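You operate a simulated robot arm through the tools that you are given. There is no shell and no other tool.

Carry out the task below with a simulated robot arm. There is one attempt and no reset: what you move stays moved.

## Task
Cap the full green jar, stand it in the blue tray and park the white jar under the cock.
Fine: first turn the full jar to the open station between clay hopper and viewer. Set down upright: what you pick out.

It is judged by the outcome, as a careful person would: the job done as asked, and still so three seconds after it is handed in. It fails if anything else is knocked over, pushed out of place, dropped, spilled or broken. A push-on lid holds only when it is set on centred and level and pressed home; a screw cap is set on level and turned clockwise until tight.

## Robot
A 7-joint arm with a two-finger parallel gripper, fixed in place. Base frame: the origin is on the floor under the middle of its stand, x ahead of it, y to its left, z up; the work surface is at about z = 0.7. Readings come in m, degrees, newtons and seconds.
With the tool pointing down near the work surface it reaches from about 0.28 to 0.68 m from the base axis. Its first joint turns from -66.0 to 66.0 degrees. Payload 1.57 kg.
Tool frame: the origin (TCP) lies between the finger pads and is the grasp point; the fingertips stand 0.03 m ahead of it; z points along the fingers, y is the line along which they close. The gripper opens to 0.11 m. The fingers are 0.024 m wide and 0.012 m thick; the gripper's body (0.048 by 0.112 m) begins 0.078 m behind the TCP.
Orientation is that of the tool frame in the base frame, as a unit quaternion [x, y, z, w]. With the fingers straight down and closing along the base's y, the tool's x points along the base's -x, its y along +y and its z along -z.

## Interface
- The arm moves only by the tool move_arm. Its argument "commands" is a list of rows, each a list of 3 entries, a list of its own where there are three numbers: the shift along the base's x, y, z in m, then the turn, a rotation vector about the base's x, y, z in degrees, then the gripper command, from -1 (shut) to 1 (fully open), values between in proportion. In form: [[[dx, dy, dz], [ax, ay, az], fingers], ...]. A call has 1 to 20 rows; each row is the pose to reach, as a shift and turn from the pose commanded when the call began. A row lasts 0.2 s, in which the tool goes at most 0.05 m and 8.6 degrees; a call with a longer step from one row to the next is refused whole, and so is a gripper value outside its range. A pose out of reach is approached as far as the arm can. The call stops where the force on the tool passes 40 N (or 10 N more than at its start, if that is more) or the arm is blocked; 0.2 s more then pass. The fingers move at their own pace (about 0.108 m/s each) and stop on an object; they squeeze with about 36 N. The grip force told is the motor's: it shows also when the fingers shut on nothing. Time passes only in rows, and 0.2 s behind the last, so rows that repeat a pose let the fingers close. It gives the time, the measured TCP pose, the force on the tool (base axes), the opening and the grip force at its end, in the units of the frame above (readings bear some noise), with the torque about the TCP (base axes, N m) and any sound that the robot's microphone picked up.
- Cameras (640 x 400 px; columns grow to the right, rows downward): "scene" is fixed at [0.1719, -0.4107, 1.3888]; the picture's right is [0.63, -0.78, 0.00], its down [-0.56, -0.45, -0.69] and it looks along [0.54, 0.44, -0.72] (base axes); focal length 276 px, centre (320, 200). "wrist" rides on the gripper at [0.07, 0.016, -0.141] in the tool frame; the picture's right is [-0.23, 0.97, 0.00], its down [-0.86, -0.20, -0.48] and it looks along [-0.47, -0.11, 0.88] (tool axes); focal length 222 px, centre (320, 200). There is no depth. A picture from a camera that has moved, and an enlarged one, comes with that camera's place and axes in the base frame and with its lens.
- grab_frame(camera): a new picture of that camera. No time passes.
- enlarge(camera, box): a new picture of the part [left, top, right, bottom] of that camera's present view, enlarged. No time passes.
- sign_off(): hands the job in; it is judged then, once.

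Nothing tells you positions but the pictures and the camera data. Unless the task says otherwise, let go and move clear before handing in.

The tools are called after "Emit:" as name(argument=value, ...) on one line, values as JSON. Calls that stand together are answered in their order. move_arm: Moves the arm, as the interface text tells. Its arguments: {"type":"object","properties":{"commands":{"type":"array"}},"required":["commands"]} The other tools are called the same way: grab_frame (camera) takes a picture; enlarge (camera, box) takes an enlarged picture of a part of a camera's view; sign_off () hands the job in.

At the start:

```text
clock: 0.0
position: [0.4333, -0.2192, 1.1683]
ee_rot: [-0.001, 1.0, 0.0, -0.001]
force: [-0.3, -1.1, -1.3]
wrist_torque: [0.01, 0.0, 0.02]
width: 0.1101
grasp_force: 0.1
```

scene: 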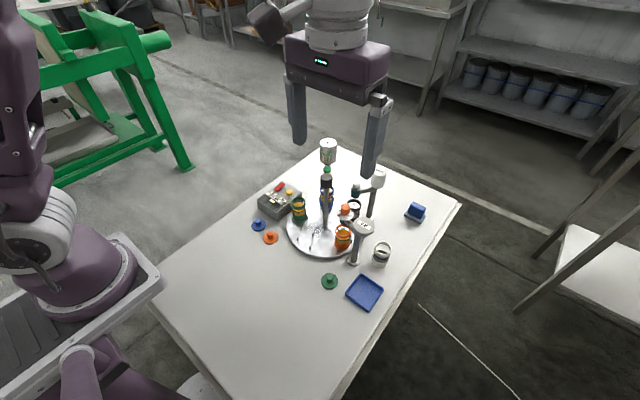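
wrist: 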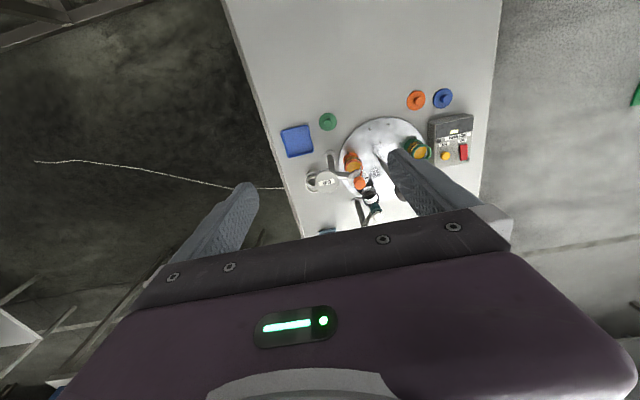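

I see a table with a round turntable carrying jars, lids (blue, orange, green), a blue tray, a control box, and several columns around the turntable. I'll enlarge the views before moving anything.

Emit:
enlarge(camera="scene", box=[240, 130, 400, 230])

Emit:
enlarge(camera="scene", box=[240, 180, 400, 280])

Emit:
enlarge(camera="scene", box=[320, 170, 480, 320])

Emit:
enlarge(camera="wrist", box=[270, 70, 490, 240])

```text
4.00 times, centred on (320, 180) of scene
camera zoom: at [0.1719, -0.4107, 1.3888], right [0.63, -0.78, 0.0], down [-0.56, -0.45, -0.69], along [0.54, 0.44, -0.72], focal length 1106 px, centre (320, 280)
```

zoom: 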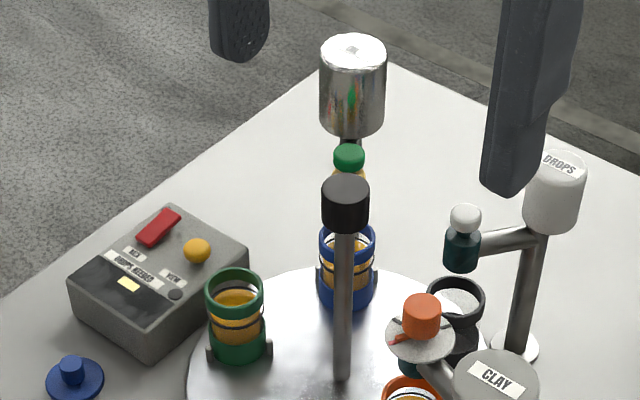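

```text
4.00 times, centred on (320, 230) of scene
camera zoom: at [0.1719, -0.4107, 1.3888], right [0.63, -0.78, 0.0], down [-0.56, -0.45, -0.69], along [0.54, 0.44, -0.72], focal length 1106 px, centre (320, 80)
```

zoom: 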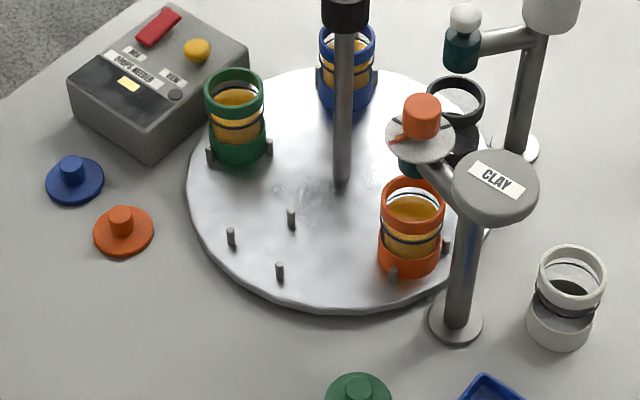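

```text
2.67 times, centred on (400, 245) of scene
camera zoom: at [0.1719, -0.4107, 1.3888], right [0.63, -0.78, 0.0], down [-0.56, -0.45, -0.69], along [0.54, 0.44, -0.72], focal length 737 px, centre (107, 80)
```

zoom: 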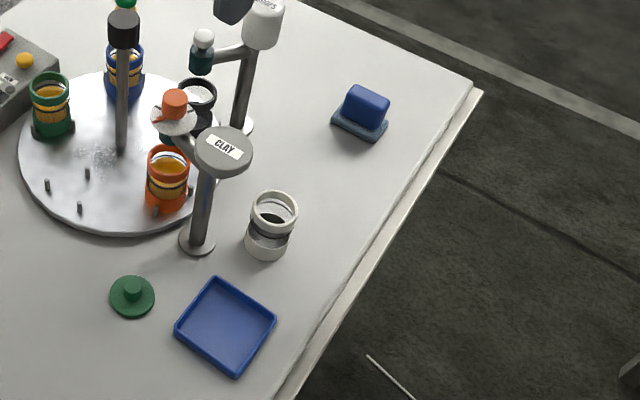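

```text
2.35 times, centred on (380, 155) of wrist
camera zoom: at [0.3649, -0.2016, 1.3088], right [0.23, 0.97, 0.0], down [0.86, -0.2, 0.48], along [0.47, -0.11, -0.88], focal length 523 px, centre (179, 306)
```

zoom: 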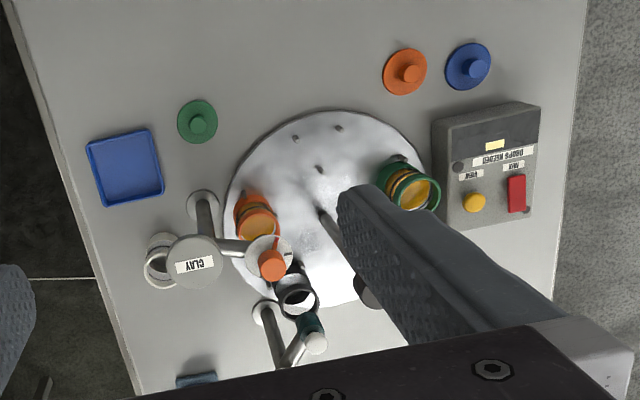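

The turntable's centre looks to be near (0.60, -0.08), with a black-knobbed post standing there. Green is at the viewer box, orange under CLAY, a black jar under DROPS, blue under the silver tank, and the empty station faces the robot. I'll move to get a closer look at the knob, the jars and the lids.

Emit:
move_arm(commands=[[[0.0, 0.03, -0.03], [0, 0, 0], 1], [[0.01, 0.06, -0.06], [0, 0, 0], 1], [[0.01, 0.09, -0.09], [0, 0, 0], 1], [[0.01, 0.11, -0.12], [0, 0, 0], 1], [[0.01, 0.11, -0.12], [0, 0, 0], 1]])

Emit:
grab_frame(camera="wrist")

Emit:
grab_frame(camera="scene")

```text
clock: 1.2
position: [0.4437, -0.1047, 1.0485]
ee_rot: [-0.001, 1.0, 0.0, -0.001]
force: [0.1, -0.3, -0.5]
wrist_torque: [-0.02, -0.01, -0.01]
width: 0.11
grasp_force: 0.0
```

```text
taken
camera wrist: at [0.3742, -0.0886, 1.189], right [0.23, 0.97, 0.0], down [0.86, -0.2, 0.48], along [0.47, -0.11, -0.88], focal length 222 px, centre (320, 200)
```

wrist: 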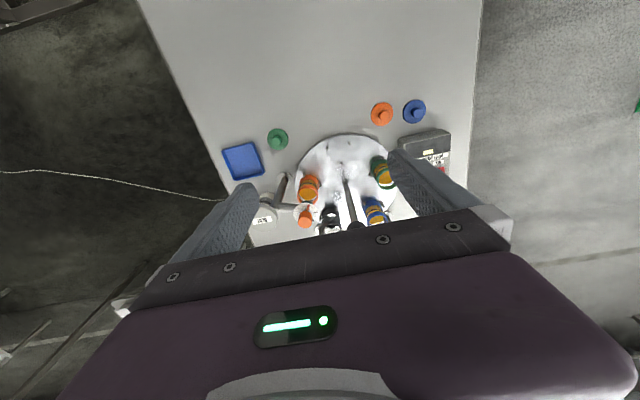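

```text
taken
```

scene: 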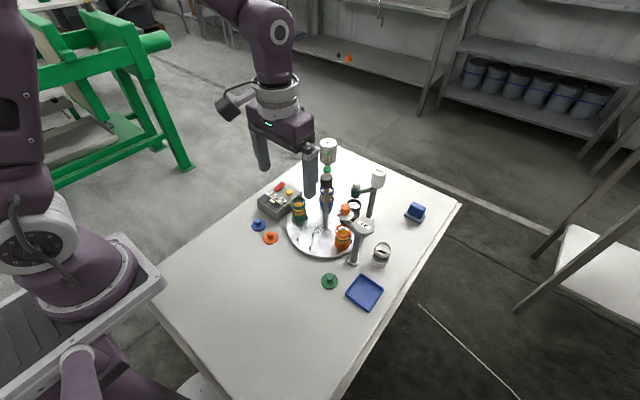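

Emit:
enlarge(camera="wrist", box=[240, 90, 460, 240])

Emit:
enlarge(camera="wrist", box=[290, 125, 410, 215])

Emit:
enlarge(camera="scene", box=[285, 130, 365, 180])

Emit:
enlarge(camera="scene", box=[285, 190, 365, 260])

Emit:
enlarge(camera="scene", box=[305, 235, 405, 315])

Emit:
enlarge(camera="scene", box=[245, 175, 325, 245])

```text
2.67 times, centred on (350, 165) of wrist
camera zoom: at [0.3742, -0.0886, 1.189], right [0.23, 0.97, 0.0], down [0.86, -0.2, 0.48], along [0.47, -0.11, -0.88], focal length 592 px, centre (240, 293)
```

zoom: 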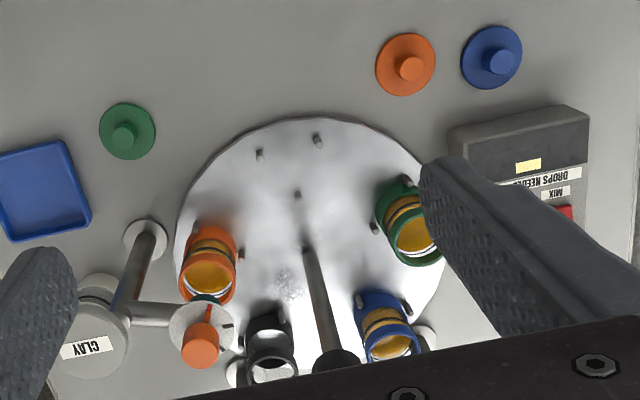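

```text
4.44 times, centred on (350, 170) of wrist
camera zoom: at [0.3742, -0.0886, 1.189], right [0.23, 0.97, 0.0], down [0.86, -0.2, 0.48], along [0.47, -0.11, -0.88], focal length 987 px, centre (187, 333)
```

zoom: 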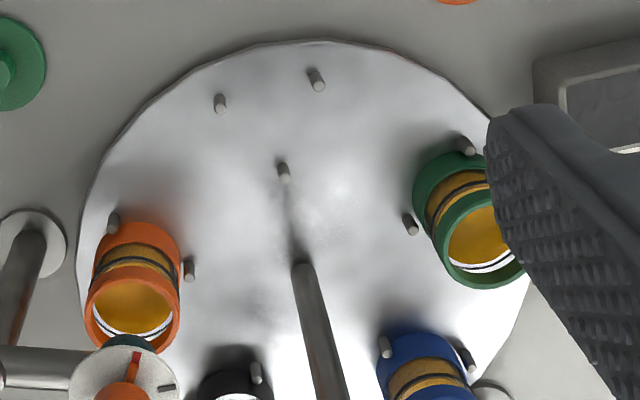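

```text
8.00 times, centred on (325, 155) of scene
camera zoom: at [0.1719, -0.4107, 1.3888], right [0.63, -0.78, 0.0], down [-0.56, -0.45, -0.69], along [0.54, 0.44, -0.72], focal length 2211 px, centre (280, 560)
```

zoom: 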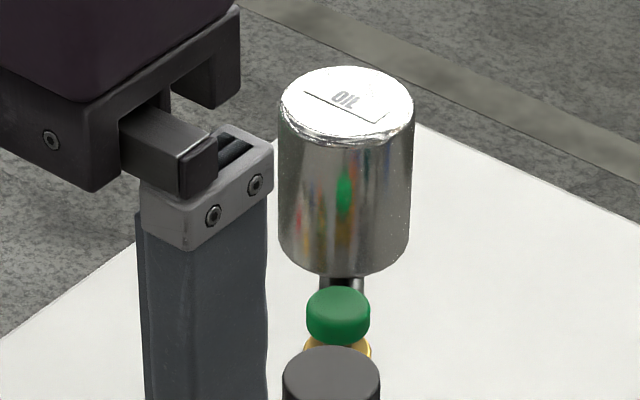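

```text
5.71 times, centred on (325, 225) of scene
camera zoom: at [0.1719, -0.4107, 1.3888], right [0.63, -0.78, 0.0], down [-0.56, -0.45, -0.69], along [0.54, 0.44, -0.72], focal length 1579 px, centre (291, 57)
```

zoom: 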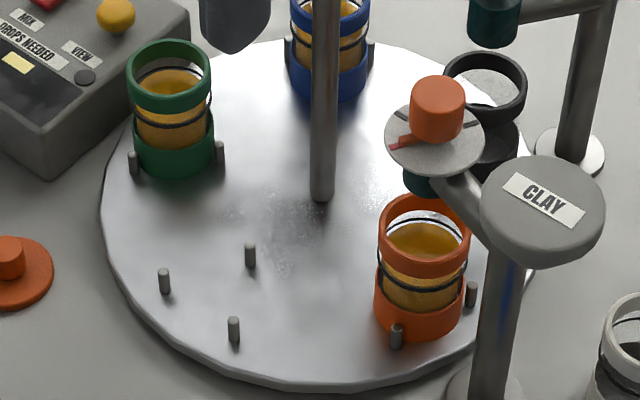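

```text
5.00 times, centred on (355, 275) of scene
camera zoom: at [0.1719, -0.4107, 1.3888], right [0.63, -0.78, 0.0], down [-0.56, -0.45, -0.69], along [0.54, 0.44, -0.72], focal length 1382 px, centre (145, -175)
```

zoom: 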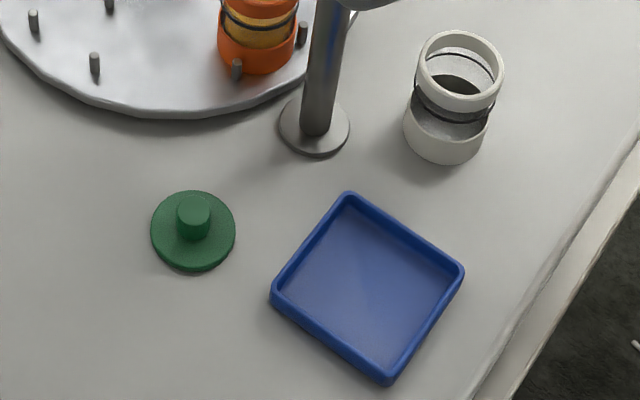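

```text
5.71 times, centred on (285, 210) of scene
camera zoom: at [0.1719, -0.4107, 1.3888], right [0.63, -0.78, 0.0], down [-0.56, -0.45, -0.69], along [0.54, 0.44, -0.72], focal length 1579 px, centre (520, 143)
```

zoom: 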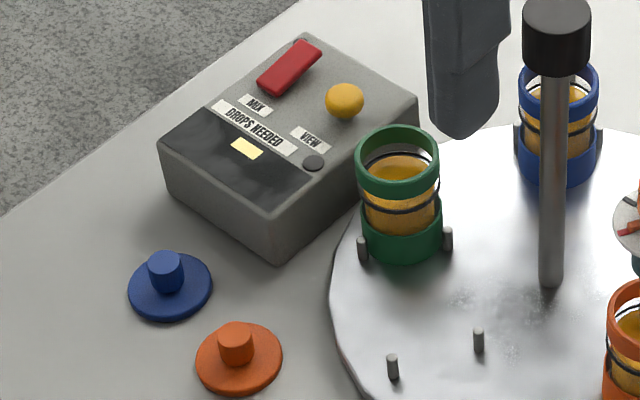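

The silver tank is labelled OIL and has a brass cock with a green handle. The five stations are open (towards the robot), CLAY, DROPS, OIL cock and viewer, so green needs a +72° turn to reach the open one. I'll check the knob and the lid details next.

Emit:
enlarge(camera="scene", box=[300, 160, 360, 200])

Emit:
enlarge(camera="scene", box=[325, 180, 385, 220])

Emit:
enlarge(camera="wrist", box=[330, 190, 390, 235])

Emit:
enlarge(camera="wrist", box=[200, 110, 320, 200])

```text
10.00 times, centred on (330, 180) of scene
camera zoom: at [0.1719, -0.4107, 1.3888], right [0.63, -0.78, 0.0], down [-0.56, -0.45, -0.69], along [0.54, 0.44, -0.72], focal length 2764 px, centre (220, 400)
```

zoom: 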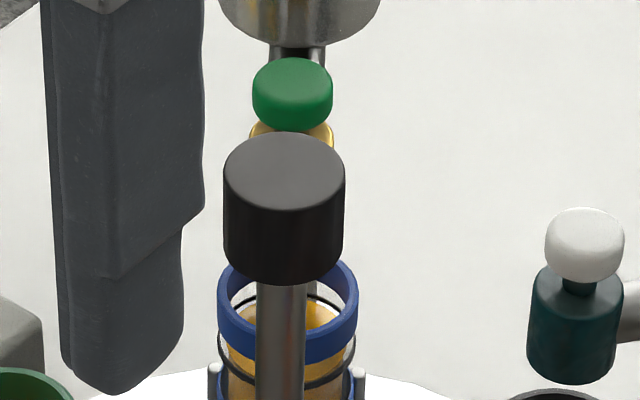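

```text
10.00 times, centred on (355, 200) of scene
camera zoom: at [0.1719, -0.4107, 1.3888], right [0.63, -0.78, 0.0], down [-0.56, -0.45, -0.69], along [0.54, 0.44, -0.72], focal length 2764 px, centre (-30, 200)
```

zoom: 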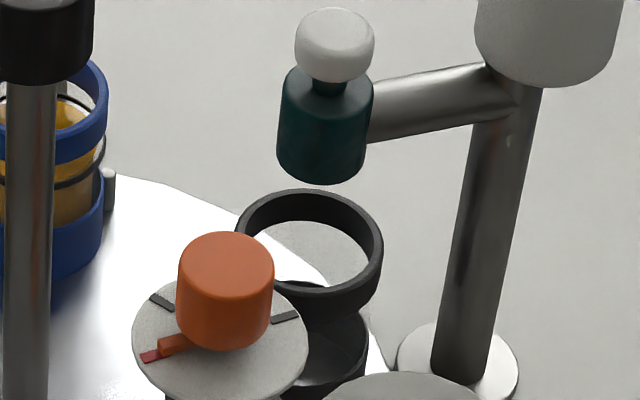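

```text
8.89 times, centred on (360, 212) of wrist
camera zoom: at [0.3742, -0.0886, 1.189], right [0.23, 0.97, 0.0], down [0.86, -0.2, 0.48], along [0.47, -0.11, -0.88], focal length 1974 px, centre (-36, 89)
```

zoom: 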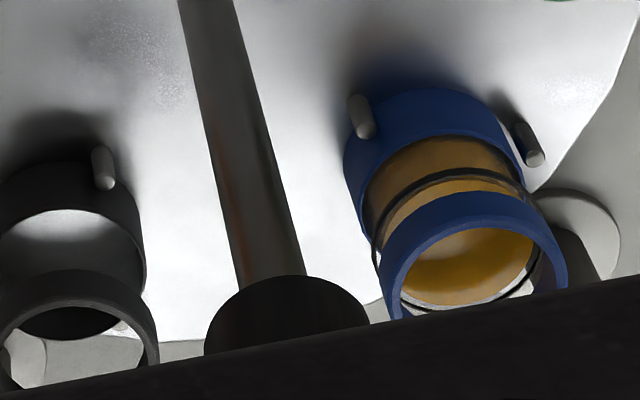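

```text
4.44 times, centred on (260, 155) of wrist
camera zoom: at [0.3742, -0.0886, 1.189], right [0.23, 0.97, 0.0], down [0.86, -0.2, 0.48], along [0.47, -0.11, -0.88], focal length 987 px, centre (587, 400)
```

zoom: 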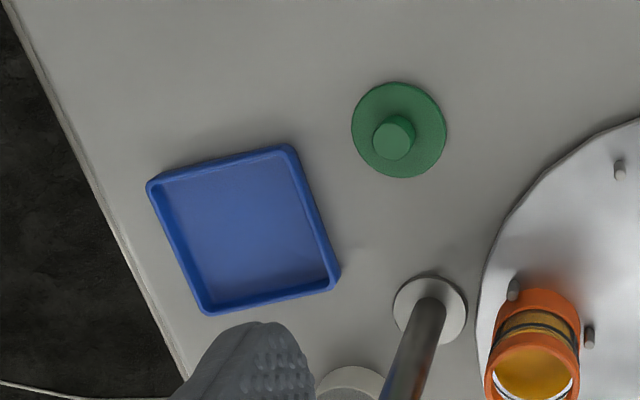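

The black knob is about 31 mm across with its top near z 0.907, on the axis near (0.605, -0.080). I'll hover above it and check the alignment with the wrist camera.

Emit:
move_arm(commands=[[[0.04, 0.006, -0.01], [0, 0, 0], 1], [[0.08, 0.012, -0.02], [0, 0, 0], 1], [[0.12, 0.02, -0.035], [0, 0, 0], 1], [[0.161, 0.025, -0.0485], [0, 0, 0], 1], [[0.161, 0.025, -0.0485], [0, 0, 0], 1]])

Emit:
grab_frame(camera="wrist")

Emit:
enlarge(camera="scene", box=[270, 110, 390, 200])

```text
clock: 2.4
position: [0.6039, -0.0818, 0.9982]
ee_rot: [0.0, 1.0, 0.0, 0.0]
force: [-0.4, -0.8, 0.3]
wrist_torque: [-0.02, 0.01, 0.01]
width: 0.11
grasp_force: 0.1
```

```text
taken
camera wrist: at [0.535, -0.0653, 1.1389], right [0.23, 0.97, 0.0], down [0.86, -0.2, 0.48], along [0.47, -0.11, -0.88], focal length 222 px, centre (320, 200)
```

wrist: 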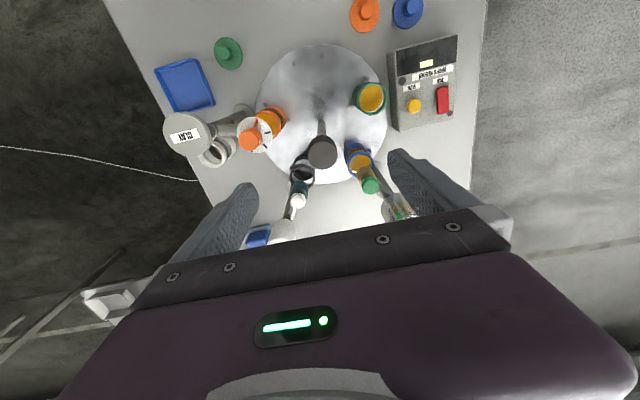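

```text
4.44 times, centred on (330, 155) of scene
camera zoom: at [0.1719, -0.4107, 1.3888], right [0.63, -0.78, 0.0], down [-0.56, -0.45, -0.69], along [0.54, 0.44, -0.72], focal length 1228 px, centre (276, 400)
```

zoom: 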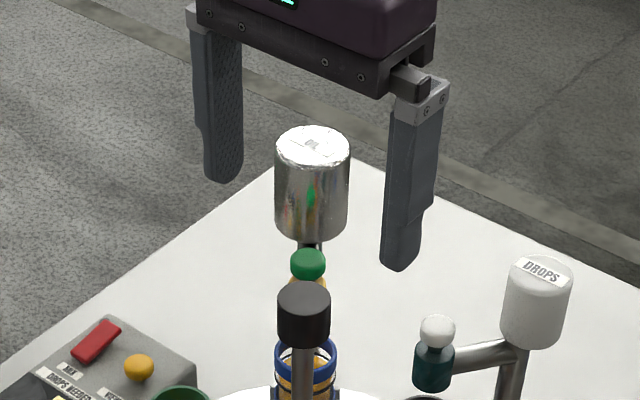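

I'll zoom in on the knob from the wrist camera for an accurate fix.

Emit:
enlarge(camera="wrist", box=[250, 40, 410, 220])

Emit:
enlarge(camera="wrist", box=[290, 110, 390, 180])

Emit:
enlarge(camera="wrist", box=[150, 20, 300, 180])

```text
2.22 times, centred on (330, 130) of wrist
camera zoom: at [0.535, -0.0653, 1.1389], right [0.23, 0.97, 0.0], down [0.86, -0.2, 0.48], along [0.47, -0.11, -0.88], focal length 494 px, centre (298, 356)
```

zoom: 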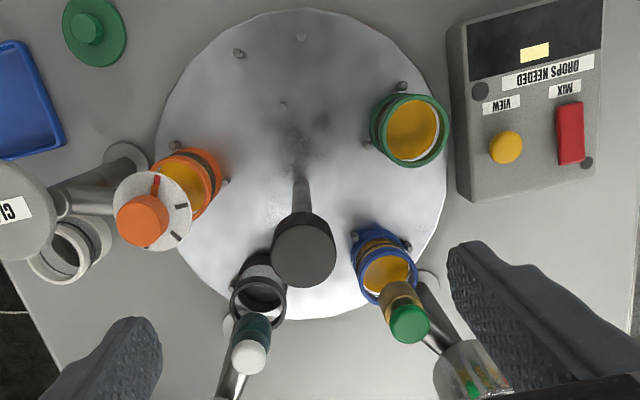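

```text
5.71 times, centred on (340, 145) of wrist
camera zoom: at [0.535, -0.0653, 1.1389], right [0.23, 0.97, 0.0], down [0.86, -0.2, 0.48], along [0.47, -0.11, -0.88], focal length 1269 px, centre (206, 514)
```

zoom: 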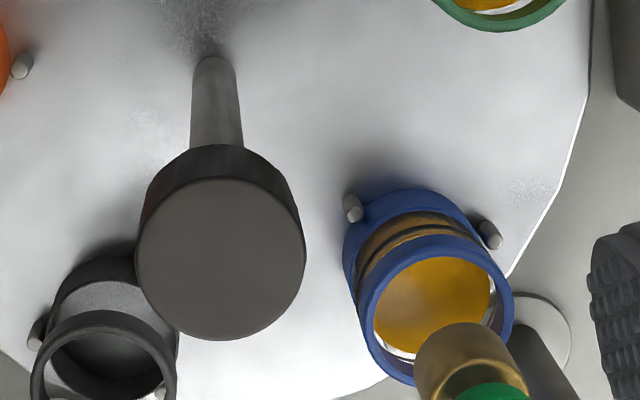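

```text
2.50 times, centred on (225, 100) of wrist
camera zoom: at [0.535, -0.0653, 1.1389], right [0.23, 0.97, 0.0], down [0.86, -0.2, 0.48], along [0.47, -0.11, -0.88], focal length 555 px, centre (558, 450)
```

zoom: 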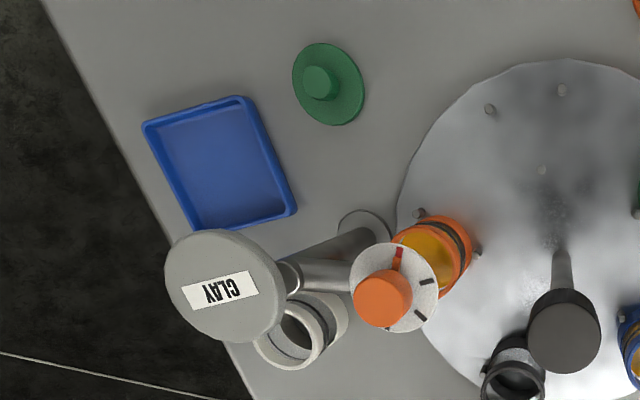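

The knob axis comes out at (0.605, -0.079). I'll pre-turn the wrist by -36° above it, then check before descending.

Emit:
move_arm(commands=[[[0.001, 0.003, 0], [0, 0, -7.2], 0.1], [[0.001, 0.003, 0], [0, 0, -14.4], 0.1], [[0.001, 0.003, 0], [0, 0, -21.6], 0.1], [[0.001, 0.003, 0], [0, 0, -28.8], 0.1], [[0.001, 0.003, 0], [0, 0, -36], 0.1], [[0.001, 0.003, 0], [0, 0, -36], 0.1], [[0.001, 0.003, 0], [0, 0, -36], 0.1]])

Emit:
grab_frame(camera="wrist")

```text
clock: 4.0
position: [0.6054, -0.0813, 0.9982]
ee_rot: [0.309, 0.951, 0.0, 0.0]
force: [0.2, 0.4, 0.5]
wrist_torque: [0.02, 0.0, -0.05]
width: 0.0604
grasp_force: 0.0
```

```text
taken
camera wrist: at [0.5596, -0.0258, 1.1398], right [0.76, 0.65, 0.0], down [0.57, -0.66, 0.48], along [0.31, -0.36, -0.88], focal length 222 px, centre (320, 200)
```

wrist: 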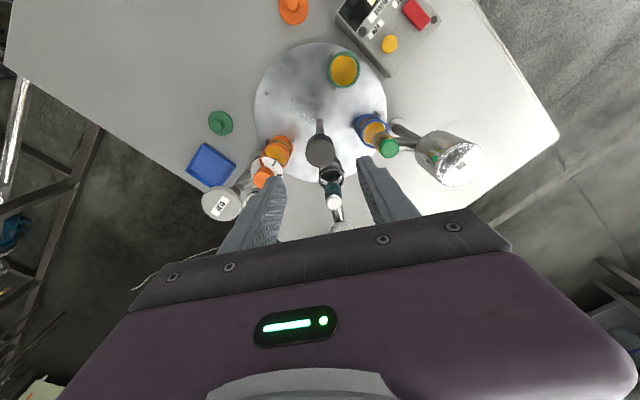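

The wrist turned freely to -36°. I'll descend around the knob, keeping the fingers about 60 mm apart.

Emit:
move_arm(commands=[[[0, 0.002, -0.03], [0, 0, 0], 0.1], [[0, 0.002, -0.06], [0, 0, 0], 0.1], [[0, 0.002, -0.085], [0, 0, 0], 0.1], [[0, 0.002, -0.105], [0, 0, 0], 0.1], [[0, 0.002, -0.105], [0, 0, 0], 0.1]])

Emit:
grab_frame(camera="wrist")

Emit:
enlarge(camera="scene", box=[270, 130, 390, 220])

```text
clock: 5.2
position: [0.6055, -0.0771, 0.8943]
ee_rot: [0.308, 0.951, 0.0, 0.0]
force: [0.9, -0.4, 0.5]
wrist_torque: [0.02, 0.01, 0.0]
width: 0.0605
grasp_force: 0.1
```

```text
taken
camera wrist: at [0.5596, -0.0225, 1.035], right [0.76, 0.65, 0.0], down [0.58, -0.66, 0.48], along [0.31, -0.36, -0.88], focal length 222 px, centre (320, 200)
```

wrist: 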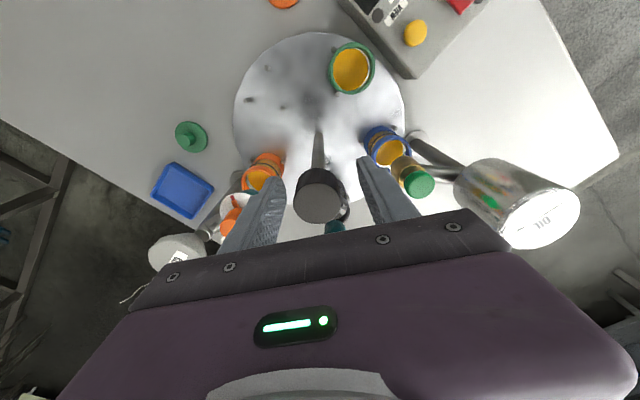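

```text
4.44 times, centred on (330, 175) of scene
camera zoom: at [0.1719, -0.4107, 1.3888], right [0.63, -0.78, 0.0], down [-0.56, -0.45, -0.69], along [0.54, 0.44, -0.72], focal length 1228 px, centre (276, 311)
```

zoom: 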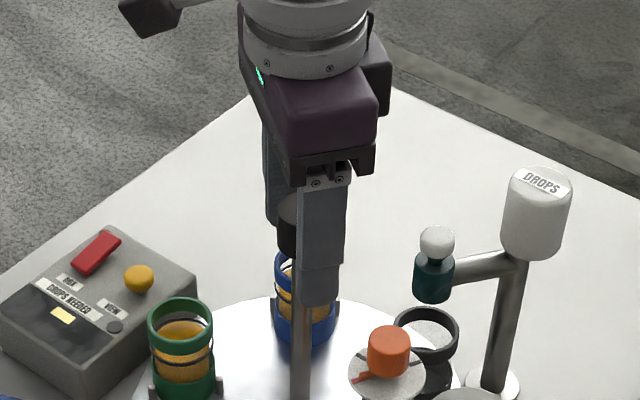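

The knob is centred between the fingers, so I'll close on it.

Emit:
move_arm(commands=[[[0, 0, 0], [0, 0, 0], -0.2], [[0, 0, 0], [0, 0, 0], -1], [[0, 0, 0], [0, 0, 0], -1]])

```text
clock: 6.0
position: [0.6049, -0.0793, 0.8942]
ee_rot: [0.31, 0.951, -0.002, -0.001]
force: [-12.6, -14.4, 0.1]
wrist_torque: [0.46, 0.17, -0.04]
width: 0.0319
grasp_force: 40.5
```

The grip is good, at 31.9 mm. There's a side load from a 2 mm offset, so I'll ease that off before turning.

Emit:
move_arm(commands=[[[-0.001, -0.0015, 0], [0, 0, 0], -1], [[-0.001, -0.0015, 0], [0, 0, 0], -1]])

```text
clock: 6.6
position: [0.6036, -0.0802, 0.8932]
ee_rot: [0.308, 0.951, 0.0, 0.0]
force: [-9.0, -8.1, -5.4]
wrist_torque: [-0.16, 0.28, -0.04]
width: 0.0315
grasp_force: 40.1
```

Emit:
move_arm(commands=[[[-0.001, -0.0012, 0.0005], [0, 0, 0], -1], [[-0.001, -0.0012, 0.0005], [0, 0, 0], -1]])

```text
clock: 7.2
position: [0.6045, -0.0786, 0.8943]
ee_rot: [0.309, 0.951, 0.001, 0.0]
force: [-0.3, 1.6, -24.4]
wrist_torque: [-0.71, -0.32, -0.04]
width: 0.0315
grasp_force: 39.9
```

Lateral load is nearly zero now. I'll turn a few degrees as a test and see whether the turntable follows the knob.

Emit:
move_arm(commands=[[[0, 0, -0.0005], [0, 0, 2], -1], [[0, 0, -0.0005], [0, 0, 5], -1], [[0, 0, -0.0005], [0, 0, 8], -1], [[0, 0, -0.0005], [0, 0, 8], -1]])

Emit:
grab_frame(camera="wrist")

Emit:
enlarge(camera="scene", box=[240, 180, 400, 280])

```text
clock: 8.2
position: [0.6052, -0.0782, 0.8942]
ee_rot: [0.24, 0.971, 0.001, 0.0]
force: [2.5, 14.9, -11.3]
wrist_torque: [0.12, 1.02, 0.03]
width: 0.0317
grasp_force: 40.6
```

```text
taken
camera wrist: at [0.551, -0.0319, 1.0354], right [0.66, 0.76, 0.0], down [0.66, -0.58, 0.48], along [0.36, -0.31, -0.88], focal length 222 px, centre (320, 200)
```

wrist: 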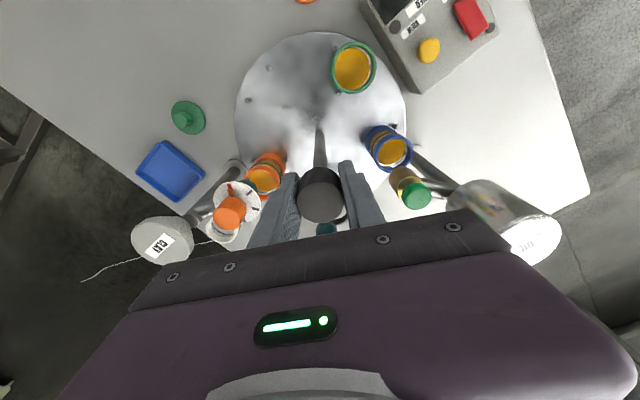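

```text
4.00 times, centred on (320, 230) of scene
camera zoom: at [0.1722, -0.4103, 1.3889], right [0.63, -0.78, 0.0], down [-0.56, -0.46, -0.69], along [0.54, 0.44, -0.72], focal length 1106 px, centre (320, 80)
```

zoom: 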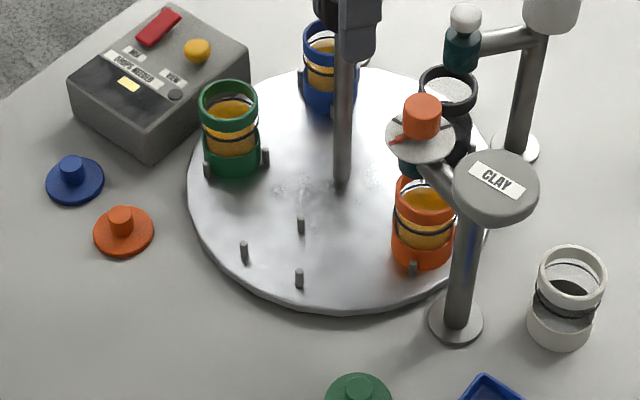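

The turntable follows the knob the right way. I'll keep turning at a modest rate, trimming the side load as I go.

Emit:
move_arm(commands=[[[0.0, 0.001, -0.0004], [0, 0, 2], -1], [[0.0, 0.001, -0.0004], [0, 0, 6], -1], [[0.0, 0.001, -0.0004], [0, 0, 10], -1], [[0, 0.001, -0.0004], [0, 0, 14], -1], [[0, 0.001, -0.0004], [0, 0, 18], -1], [[0, 0.001, -0.0004], [0, 0, 20], -1], [[0, 0.001, -0.0004], [0, 0, 20], -1]])

```text
clock: 9.8
position: [0.6043, -0.0794, 0.8941]
ee_rot: [0.069, 0.998, 0.0, 0.001]
force: [8.9, 15.6, 8.6]
wrist_torque: [0.39, 0.31, 0.07]
width: 0.0317
grasp_force: 40.3
```

Emit:
move_arm(commands=[[[0.0006, 0.001, 0.0003], [0, 0, 2], -1], [[0.0006, 0.001, 0.0003], [0, 0, 6], -1], [[0.0006, 0.001, 0.0003], [0, 0, 10], -1], [[0.0006, 0.001, 0.0003], [0, 0, 14], -1], [[0.0006, 0.001, 0.0003], [0, 0, 18], -1], [[0.0006, 0.001, 0.0003], [0, 0, 20], -1], [[0.0006, 0.001, 0.0003], [0, 0, 20], -1]])

```text
clock: 11.4
position: [0.606, -0.0804, 0.893]
ee_rot: [-0.105, 0.994, -0.001, 0.0]
force: [9.5, -4.5, 9.4]
wrist_torque: [0.4, -0.1, 0.05]
width: 0.0318
grasp_force: 40.5
```

Emit:
move_arm(commands=[[[0.0004, 0, 0.0002], [0, 0, 3], -1], [[0.0004, 0, 0.0002], [0, 0, 7], -1], [[0.0004, 0, 0.0002], [0, 0, 11], -1], [[0.0004, 0, 0.0002], [0, 0, 15], -1], [[0.0004, 0, 0.0002], [0, 0, 19], -1], [[0.0004, 0, 0.0002], [0, 0, 22], -1], [[0.0004, 0, 0.0002], [0, 0, 24], -1], [[0.0004, 0, 0.0002], [0, 0, 24], -1]])

Emit:
grab_frame(camera="wrist")

Emit:
enlarge(camera="scene", box=[240, 180, 400, 280])

```text
clock: 13.2
position: [0.604, -0.0791, 0.8948]
ee_rot: [-0.308, 0.951, 0.0, -0.001]
force: [5.9, -20.4, -13.7]
wrist_torque: [-0.38, -0.1, 0.02]
width: 0.0314
grasp_force: 40.0
```

```text
taken
camera wrist: at [0.5395, -0.1073, 1.0354], right [-0.39, 0.92, 0.0], down [0.81, 0.34, 0.48], along [0.44, 0.19, -0.88], focal length 222 px, centre (320, 200)
```

wrist: 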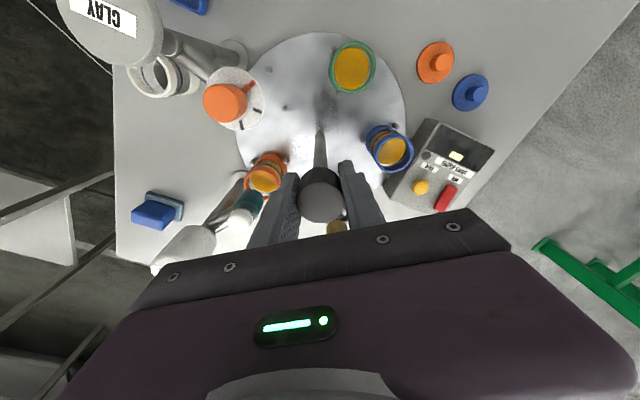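

```text
4.00 times, centred on (320, 230) of scene
camera zoom: at [0.1723, -0.4112, 1.3886], right [0.63, -0.78, 0.0], down [-0.56, -0.45, -0.69], along [0.54, 0.44, -0.72], focal length 1106 px, centre (320, 80)
```

zoom: 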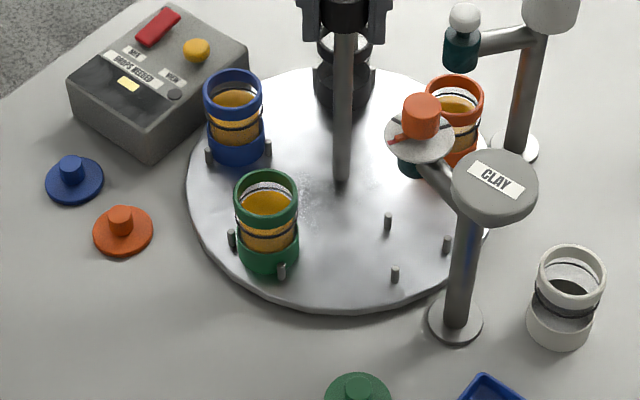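

Green now stands at the open station, with its pegs matching the old open-slot position. I'll release the knob and lift clear.

Emit:
move_arm(commands=[[[0.0002, -0.001, -0.0004], [0, 0, 0], -1], [[0.0002, -0.001, -0.0004], [0, 0, 0], 0.1], [[0.0002, -0.001, -0.0004], [0, 0, 0], 0.1], [[0.0, -0.001, 0.03], [0, 0, 0], 0.1], [[0.0, -0.001, 0.07], [0, 0, 0], 0.1], [[0.0, -0.001, 0.11], [0, 0, 0], 0.1], [[0.0, -0.001, 0.11], [0, 0, 0], 0.1]])

Emit:
enlarge(camera="scene", box=[240, 180, 400, 280])

Emit:
enlarge(camera="wrist", box=[250, 20, 410, 200])

```text
clock: 14.8
position: [0.6042, -0.0831, 1.006]
ee_rot: [-0.31, 0.951, 0.0, 0.001]
force: [0.0, 0.3, 0.0]
wrist_torque: [0.01, -0.01, 0.0]
width: 0.0604
grasp_force: 0.1
```

```text
4.00 times, centred on (320, 230) of scene
camera zoom: at [0.1719, -0.4107, 1.3888], right [0.63, -0.78, 0.0], down [-0.56, -0.45, -0.69], along [0.54, 0.44, -0.72], focal length 1106 px, centre (320, 80)
```

zoom: 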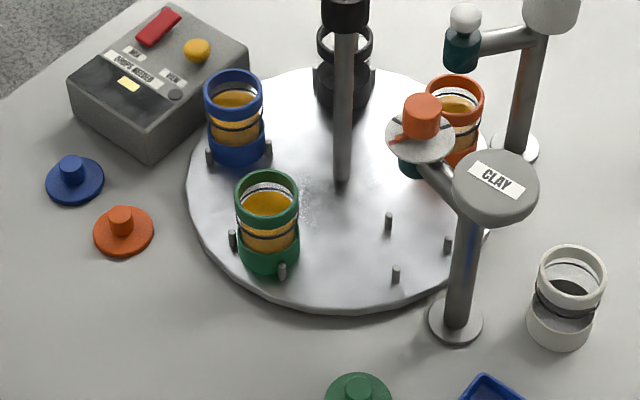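

```text
2.22 times, centred on (330, 110) of wrist
camera zoom: at [0.5386, -0.11, 1.1476], right [-0.39, 0.92, 0.0], down [0.81, 0.34, 0.48], along [0.44, 0.19, -0.88], focal length 494 px, centre (298, 400)
```

zoom: 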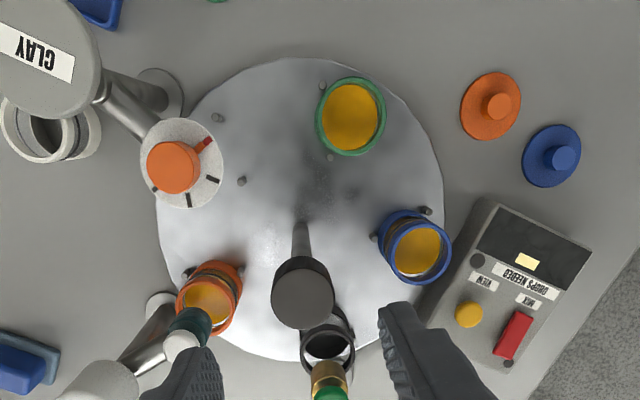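

The turntable holds its place. Next is the green lid, which I take to be at (0.4646, -0.2043). I'll travel high to it, turn back to yaw 0 and inspect it up close.

Emit:
move_arm(commands=[[[-0.02, -0.02, 0], [0, 0, -6], 0.1], [[-0.045, -0.04, 0], [0, 0, -12], 0.1], [[-0.07, -0.06, 0], [0, 0, -18], 0.1], [[-0.095, -0.08, 0], [0, 0, -24], 0.1], [[-0.12, -0.1, -0.01], [0, 0, -30], 0.1], [[-0.14, -0.121, -0.04], [0, 0, -36], 0.1], [[-0.14, -0.121, -0.08], [0, 0, -36], 0.1], [[-0.14, -0.121, -0.12], [0, 0, -36], 0.1], [[-0.14, -0.121, -0.146], [0, 0, -36], 0.1], [[-0.14, -0.121, -0.146], [0, 0, -36], 0.1]])

Emit:
grab_frame(camera="wrist")

Emit:
enlarge(camera="wrist", box=[270, 110, 370, 190])

```text
clock: 17.0
position: [0.4633, -0.2021, 0.8585]
ee_rot: [0.0, 1.0, -0.001, 0.0]
force: [1.4, -0.2, -0.2]
wrist_torque: [0.01, 0.02, 0.03]
width: 0.0605
grasp_force: 0.1
```

```text
taken
camera wrist: at [0.3944, -0.1849, 0.9989], right [0.23, 0.97, 0.0], down [0.86, -0.2, 0.48], along [0.47, -0.11, -0.88], focal length 222 px, centre (320, 200)
```

wrist: 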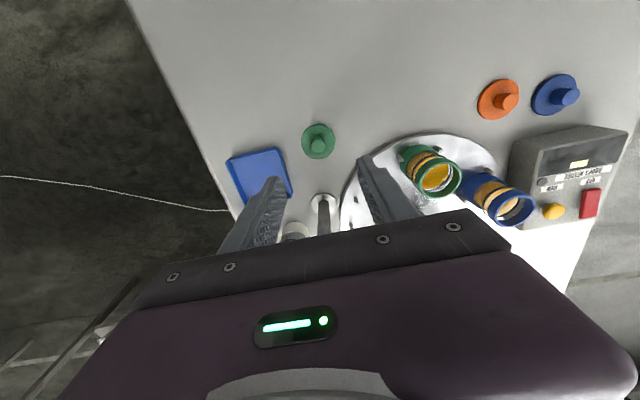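

```text
5.00 times, centred on (320, 150) of wrist
camera zoom: at [0.3944, -0.1849, 0.9989], right [0.23, 0.97, 0.0], down [0.86, -0.2, 0.48], along [0.47, -0.11, -0.88], focal length 1111 px, centre (320, 450)
```

zoom: 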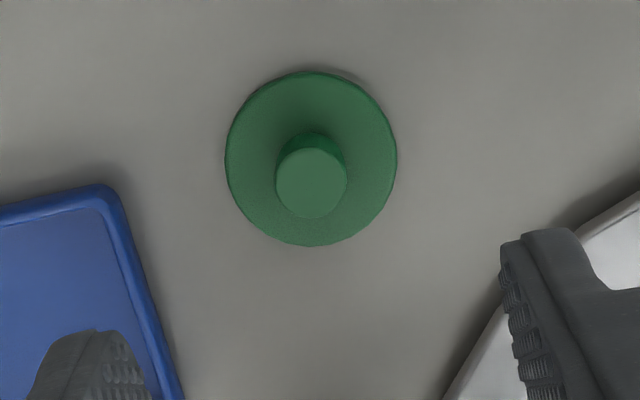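

The lid is a plain 45 mm disc with an 18 mm knob, centred at about (0.464, -0.2035). I'll descend with the fingers at 40 mm and stop just above the disc.

Emit:
move_arm(commands=[[[0.0007, -0.0014, -0.03], [0, 0, 0], -0.27], [[0.0007, -0.0014, -0.06], [0, 0, 0], -0.27], [[0.0007, -0.0014, -0.085], [0, 0, 0], -0.27], [[0.0007, -0.0014, -0.1], [0, 0, 0], -0.27], [[0.0007, -0.0014, -0.1], [0, 0, 0], -0.27]])

Emit:
enlarge(camera="wrist", box=[270, 120, 370, 220])

Emit:
enlarge(camera="scene", box=[290, 240, 370, 310])

```text
clock: 18.2
position: [0.467, -0.2013, 0.7591]
ee_rot: [0.001, 1.0, -0.001, 0.0]
force: [0.2, -0.5, -1.1]
wrist_torque: [0.01, 0.02, -0.01]
width: 0.0403
grasp_force: 0.0
```

```text
4.00 times, centred on (320, 170) of wrist
camera zoom: at [0.3978, -0.1847, 0.8994], right [0.23, 0.97, 0.0], down [0.85, -0.2, 0.48], along [0.47, -0.11, -0.88], focal length 888 px, centre (320, 320)
```

zoom: 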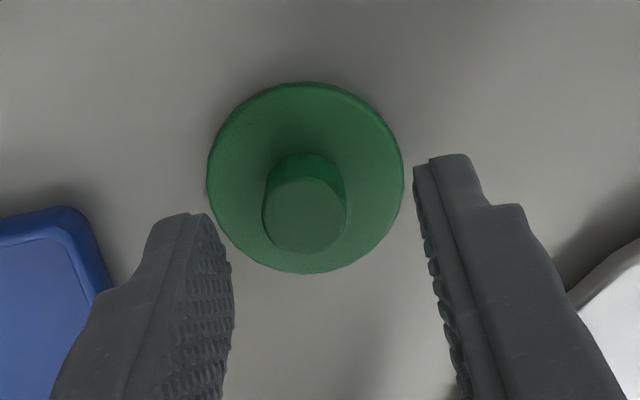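

```text
5.71 times, centred on (330, 275) of scene
camera zoom: at [0.1719, -0.4107, 1.3888], right [0.63, -0.78, 0.0], down [-0.56, -0.45, -0.69], along [0.54, 0.44, -0.72], focal length 1579 px, centre (263, -229)
```

zoom: 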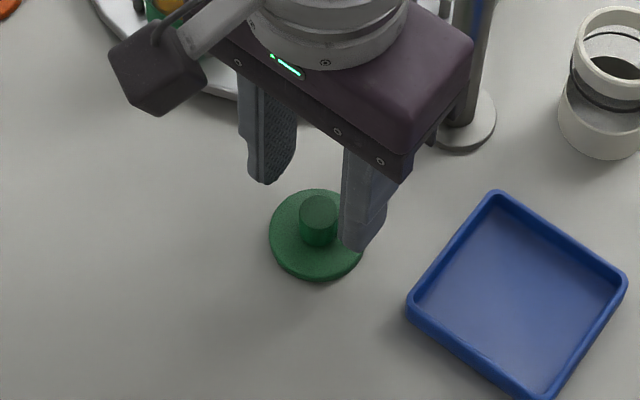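

The lid is confirmed at (0.464, -0.2033), so I'm 3 mm too far in x. I'll correct that, go down the last bit and close on the knob.

Emit:
move_arm(commands=[[[-0.003, -0.002, 0], [0, 0, 0], -0.27], [[-0.003, -0.002, -0.008], [0, 0, 0], -0.27], [[-0.003, -0.002, -0.016], [0, 0, 0], -0.27], [[-0.003, -0.002, -0.016], [0, 0, 0], -0.27]])

Emit:
enlarge(camera="wrist", box=[270, 120, 370, 220])

```text
clock: 19.2
position: [0.4632, -0.2028, 0.7437]
ee_rot: [-0.001, 1.0, 0.001, 0.0]
force: [0.1, 0.1, -0.9]
wrist_torque: [0.03, -0.01, 0.01]
width: 0.04
grasp_force: 0.1
```

```text
4.00 times, centred on (320, 170) of wrist
camera zoom: at [0.3944, -0.1862, 0.8838], right [0.23, 0.97, 0.0], down [0.86, -0.2, 0.48], along [0.47, -0.11, -0.88], focal length 888 px, centre (320, 320)
```

zoom: 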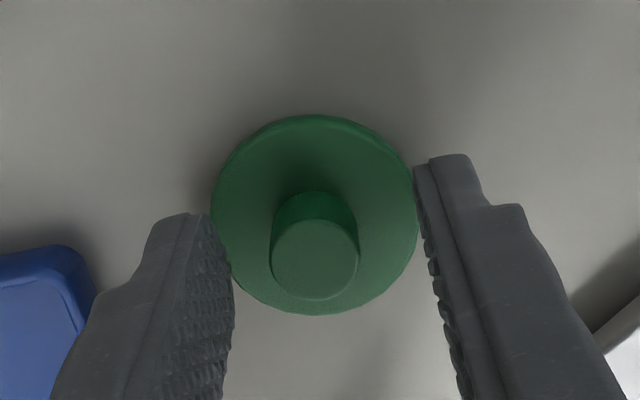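

Emit:
move_arm(commands=[[[0, 0, 0], [0, 0, 0], -0.6], [[0, 0, 0], [0, 0, 0], -1], [[0, 0, 0], [0, 0, 0], -1]])

Emit:
enlarge(camera="wrist", box=[270, 120, 370, 220])

```text
clock: 20.0
position: [0.463, -0.2037, 0.7428]
ee_rot: [-0.001, 1.0, 0.0, 0.0]
force: [0.4, 1.1, 2.4]
wrist_torque: [0.12, -0.03, 0.01]
width: 0.0148
grasp_force: 31.2
```

```text
4.00 times, centred on (320, 170) of wrist
camera zoom: at [0.3944, -0.1862, 0.884], right [0.23, 0.97, 0.0], down [0.86, -0.2, 0.48], along [0.47, -0.11, -0.88], focal length 888 px, centre (320, 320)
```

zoom: 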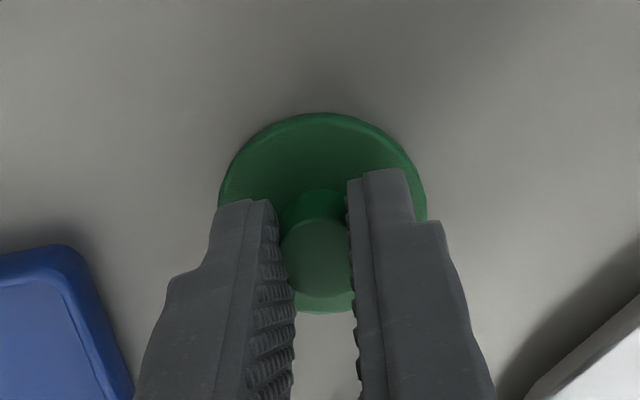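

The knob is gripped. I'll lift a little and check that the lid comes up level.

Emit:
move_arm(commands=[[[0, 0, 0], [0, 0, 0], -1], [[0, 0, 0.01], [0, 0, 0], -1], [[0, 0, 0.03], [0, 0, 0], -1], [[0, 0, 0.06], [0, 0, 0], -1], [[0, 0, 0.09], [0, 0, 0], -1], [[0, 0, 0.09], [0, 0, 0], -1]])

Emit:
enlarge(camera="wrist", box=[270, 120, 370, 220])

Emit:
enlarge(camera="scene", box=[290, 220, 370, 290])

```text
clock: 21.4
position: [0.463, -0.2051, 0.8337]
ee_rot: [0.001, 1.0, 0.0, 0.0]
force: [0.5, 0.6, -1.1]
wrist_torque: [0.03, -0.03, -0.01]
width: 0.0143
grasp_force: 30.8
```

```text
4.00 times, centred on (320, 170) of wrist
camera zoom: at [0.3946, -0.1884, 0.9757], right [0.23, 0.97, 0.0], down [0.86, -0.2, 0.48], along [0.47, -0.11, -0.88], focal length 888 px, centre (320, 320)
```

zoom: 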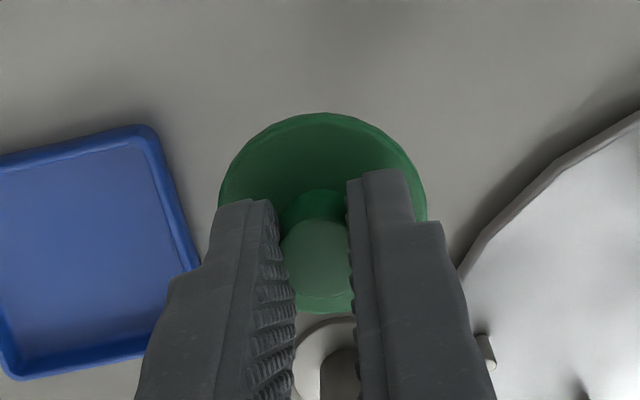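

```text
5.71 times, centred on (330, 255) of scene
camera zoom: at [0.1719, -0.4107, 1.3888], right [0.63, -0.78, 0.0], down [-0.56, -0.45, -0.69], along [0.54, 0.44, -0.72], focal length 1579 px, centre (263, -114)
```

zoom: 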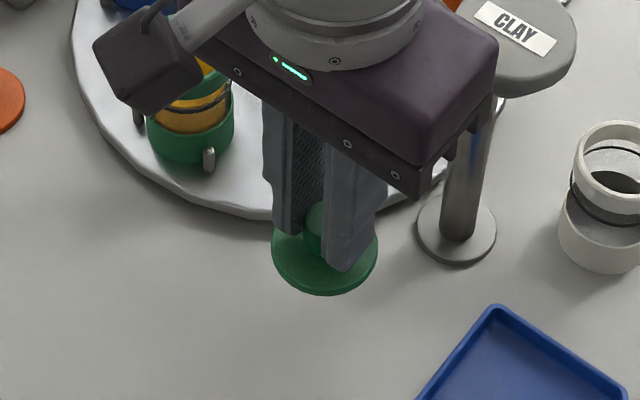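

The lid hangs level and centred at the TCP. Now I need the jar's position and rim height, so I'll look from here.

Emit:
grab_frame(camera="wrist")

Emit:
move_arm(commands=[[[-0.02, 0.0, 0.04], [0, 0, 0], -1], [[-0.03, 0.0, 0.08], [0, 0, 0], -1], [[-0.03, 0.0, 0.1], [0, 0, 0], -1], [[-0.03, 0.0, 0.1], [0, 0, 0], -1]])

Emit:
grab_frame(camera="wrist")

Emit:
enlarge(camera="scene", box=[280, 200, 350, 260])

```text
taken
camera wrist: at [0.3946, -0.1884, 0.9757], right [0.23, 0.97, 0.0], down [0.86, -0.2, 0.48], along [0.47, -0.11, -0.88], focal length 222 px, centre (320, 200)
```

wrist: 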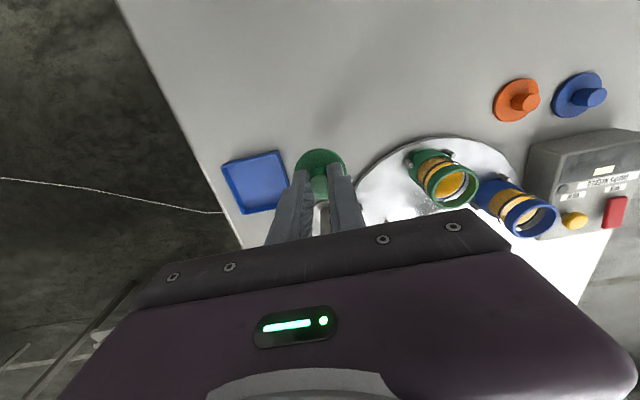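

```text
clock: 22.4
position: [0.4336, -0.2043, 0.9315]
ee_rot: [0.0, 1.0, 0.001, 0.0]
force: [-0.7, 0.2, 0.1]
wrist_torque: [-0.02, -0.01, 0.0]
width: 0.0141
grasp_force: 30.6
```

```text
taken
camera wrist: at [0.3645, -0.1872, 1.0732], right [0.23, 0.97, 0.0], down [0.86, -0.2, 0.48], along [0.47, -0.11, -0.88], focal length 222 px, centre (320, 200)
```

wrist: 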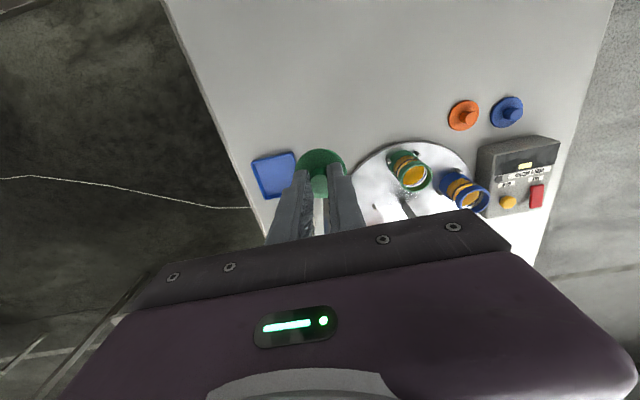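

```text
6.67 times, centred on (315, 230) of scene
camera zoom: at [0.1719, -0.4107, 1.3888], right [0.63, -0.78, 0.0], down [-0.56, -0.45, -0.69], along [0.54, 0.44, -0.72], focal length 1842 px, centre (353, 0)
```

zoom: 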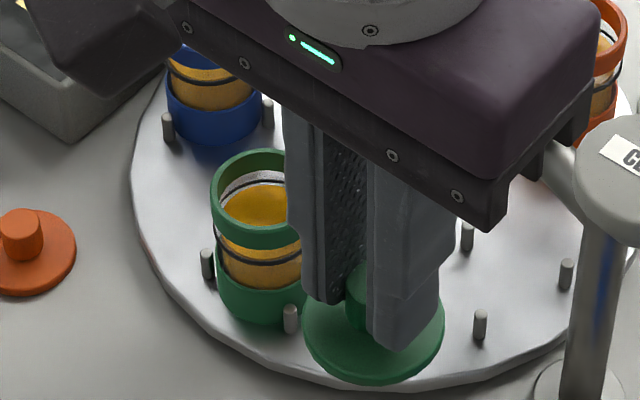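

Emit:
enlarge(camera="wrist", box=[370, 140, 450, 200])

Emit:
move_arm(commands=[[[0.03, 0.02, 0.0], [0, 0, 0], -1], [[0.05, 0.04, 0.0], [0, 0, 0], -1], [[0.05, 0.06, 0.0], [0, 0, 0], -1], [[0.05, 0.06, 0.0], [0, 0, 0], -1]])

Emit:
grab_frame(camera="wrist")

Emit:
enlarge(camera="scene", box=[280, 200, 350, 260])

```text
6.67 times, centred on (410, 170) of wrist
camera zoom: at [0.3645, -0.1872, 1.0732], right [0.23, 0.97, 0.0], down [0.86, -0.2, 0.48], along [0.47, -0.11, -0.88], focal length 1481 px, centre (-280, 400)
```

zoom: 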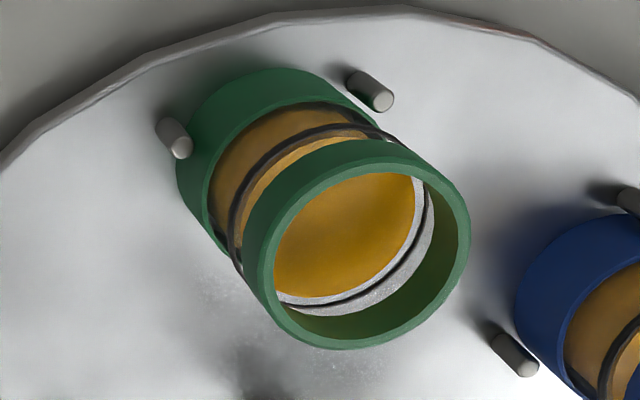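

```text
clock: 23.4
position: [0.4825, -0.1437, 0.9319]
ee_rot: [-0.001, 1.0, 0.0, -0.001]
force: [0.2, 0.7, -0.3]
wrist_torque: [-0.02, 0.02, -0.01]
width: 0.0142
grasp_force: 30.2
```

```text
taken
camera wrist: at [0.4139, -0.1273, 1.0723], right [0.23, 0.97, 0.0], down [0.86, -0.2, 0.48], along [0.47, -0.11, -0.88], focal length 222 px, centre (320, 200)
```

wrist: 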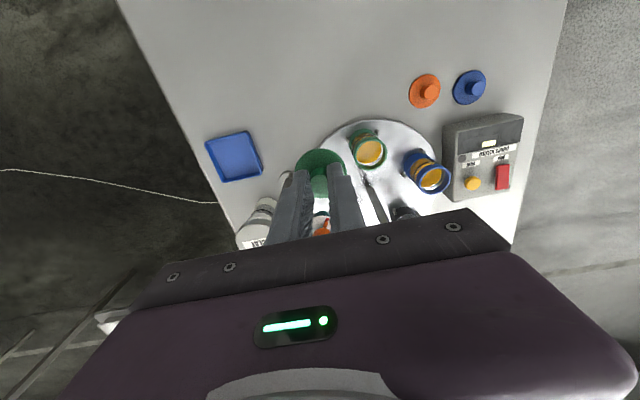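

```text
6.67 times, centred on (315, 230) of scene
camera zoom: at [0.1719, -0.4107, 1.3888], right [0.63, -0.78, 0.0], down [-0.56, -0.45, -0.69], along [0.54, 0.44, -0.72], focal length 1842 px, centre (353, 0)
```

zoom: 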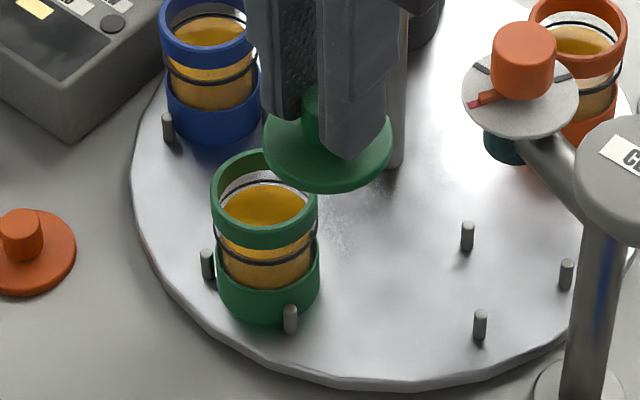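

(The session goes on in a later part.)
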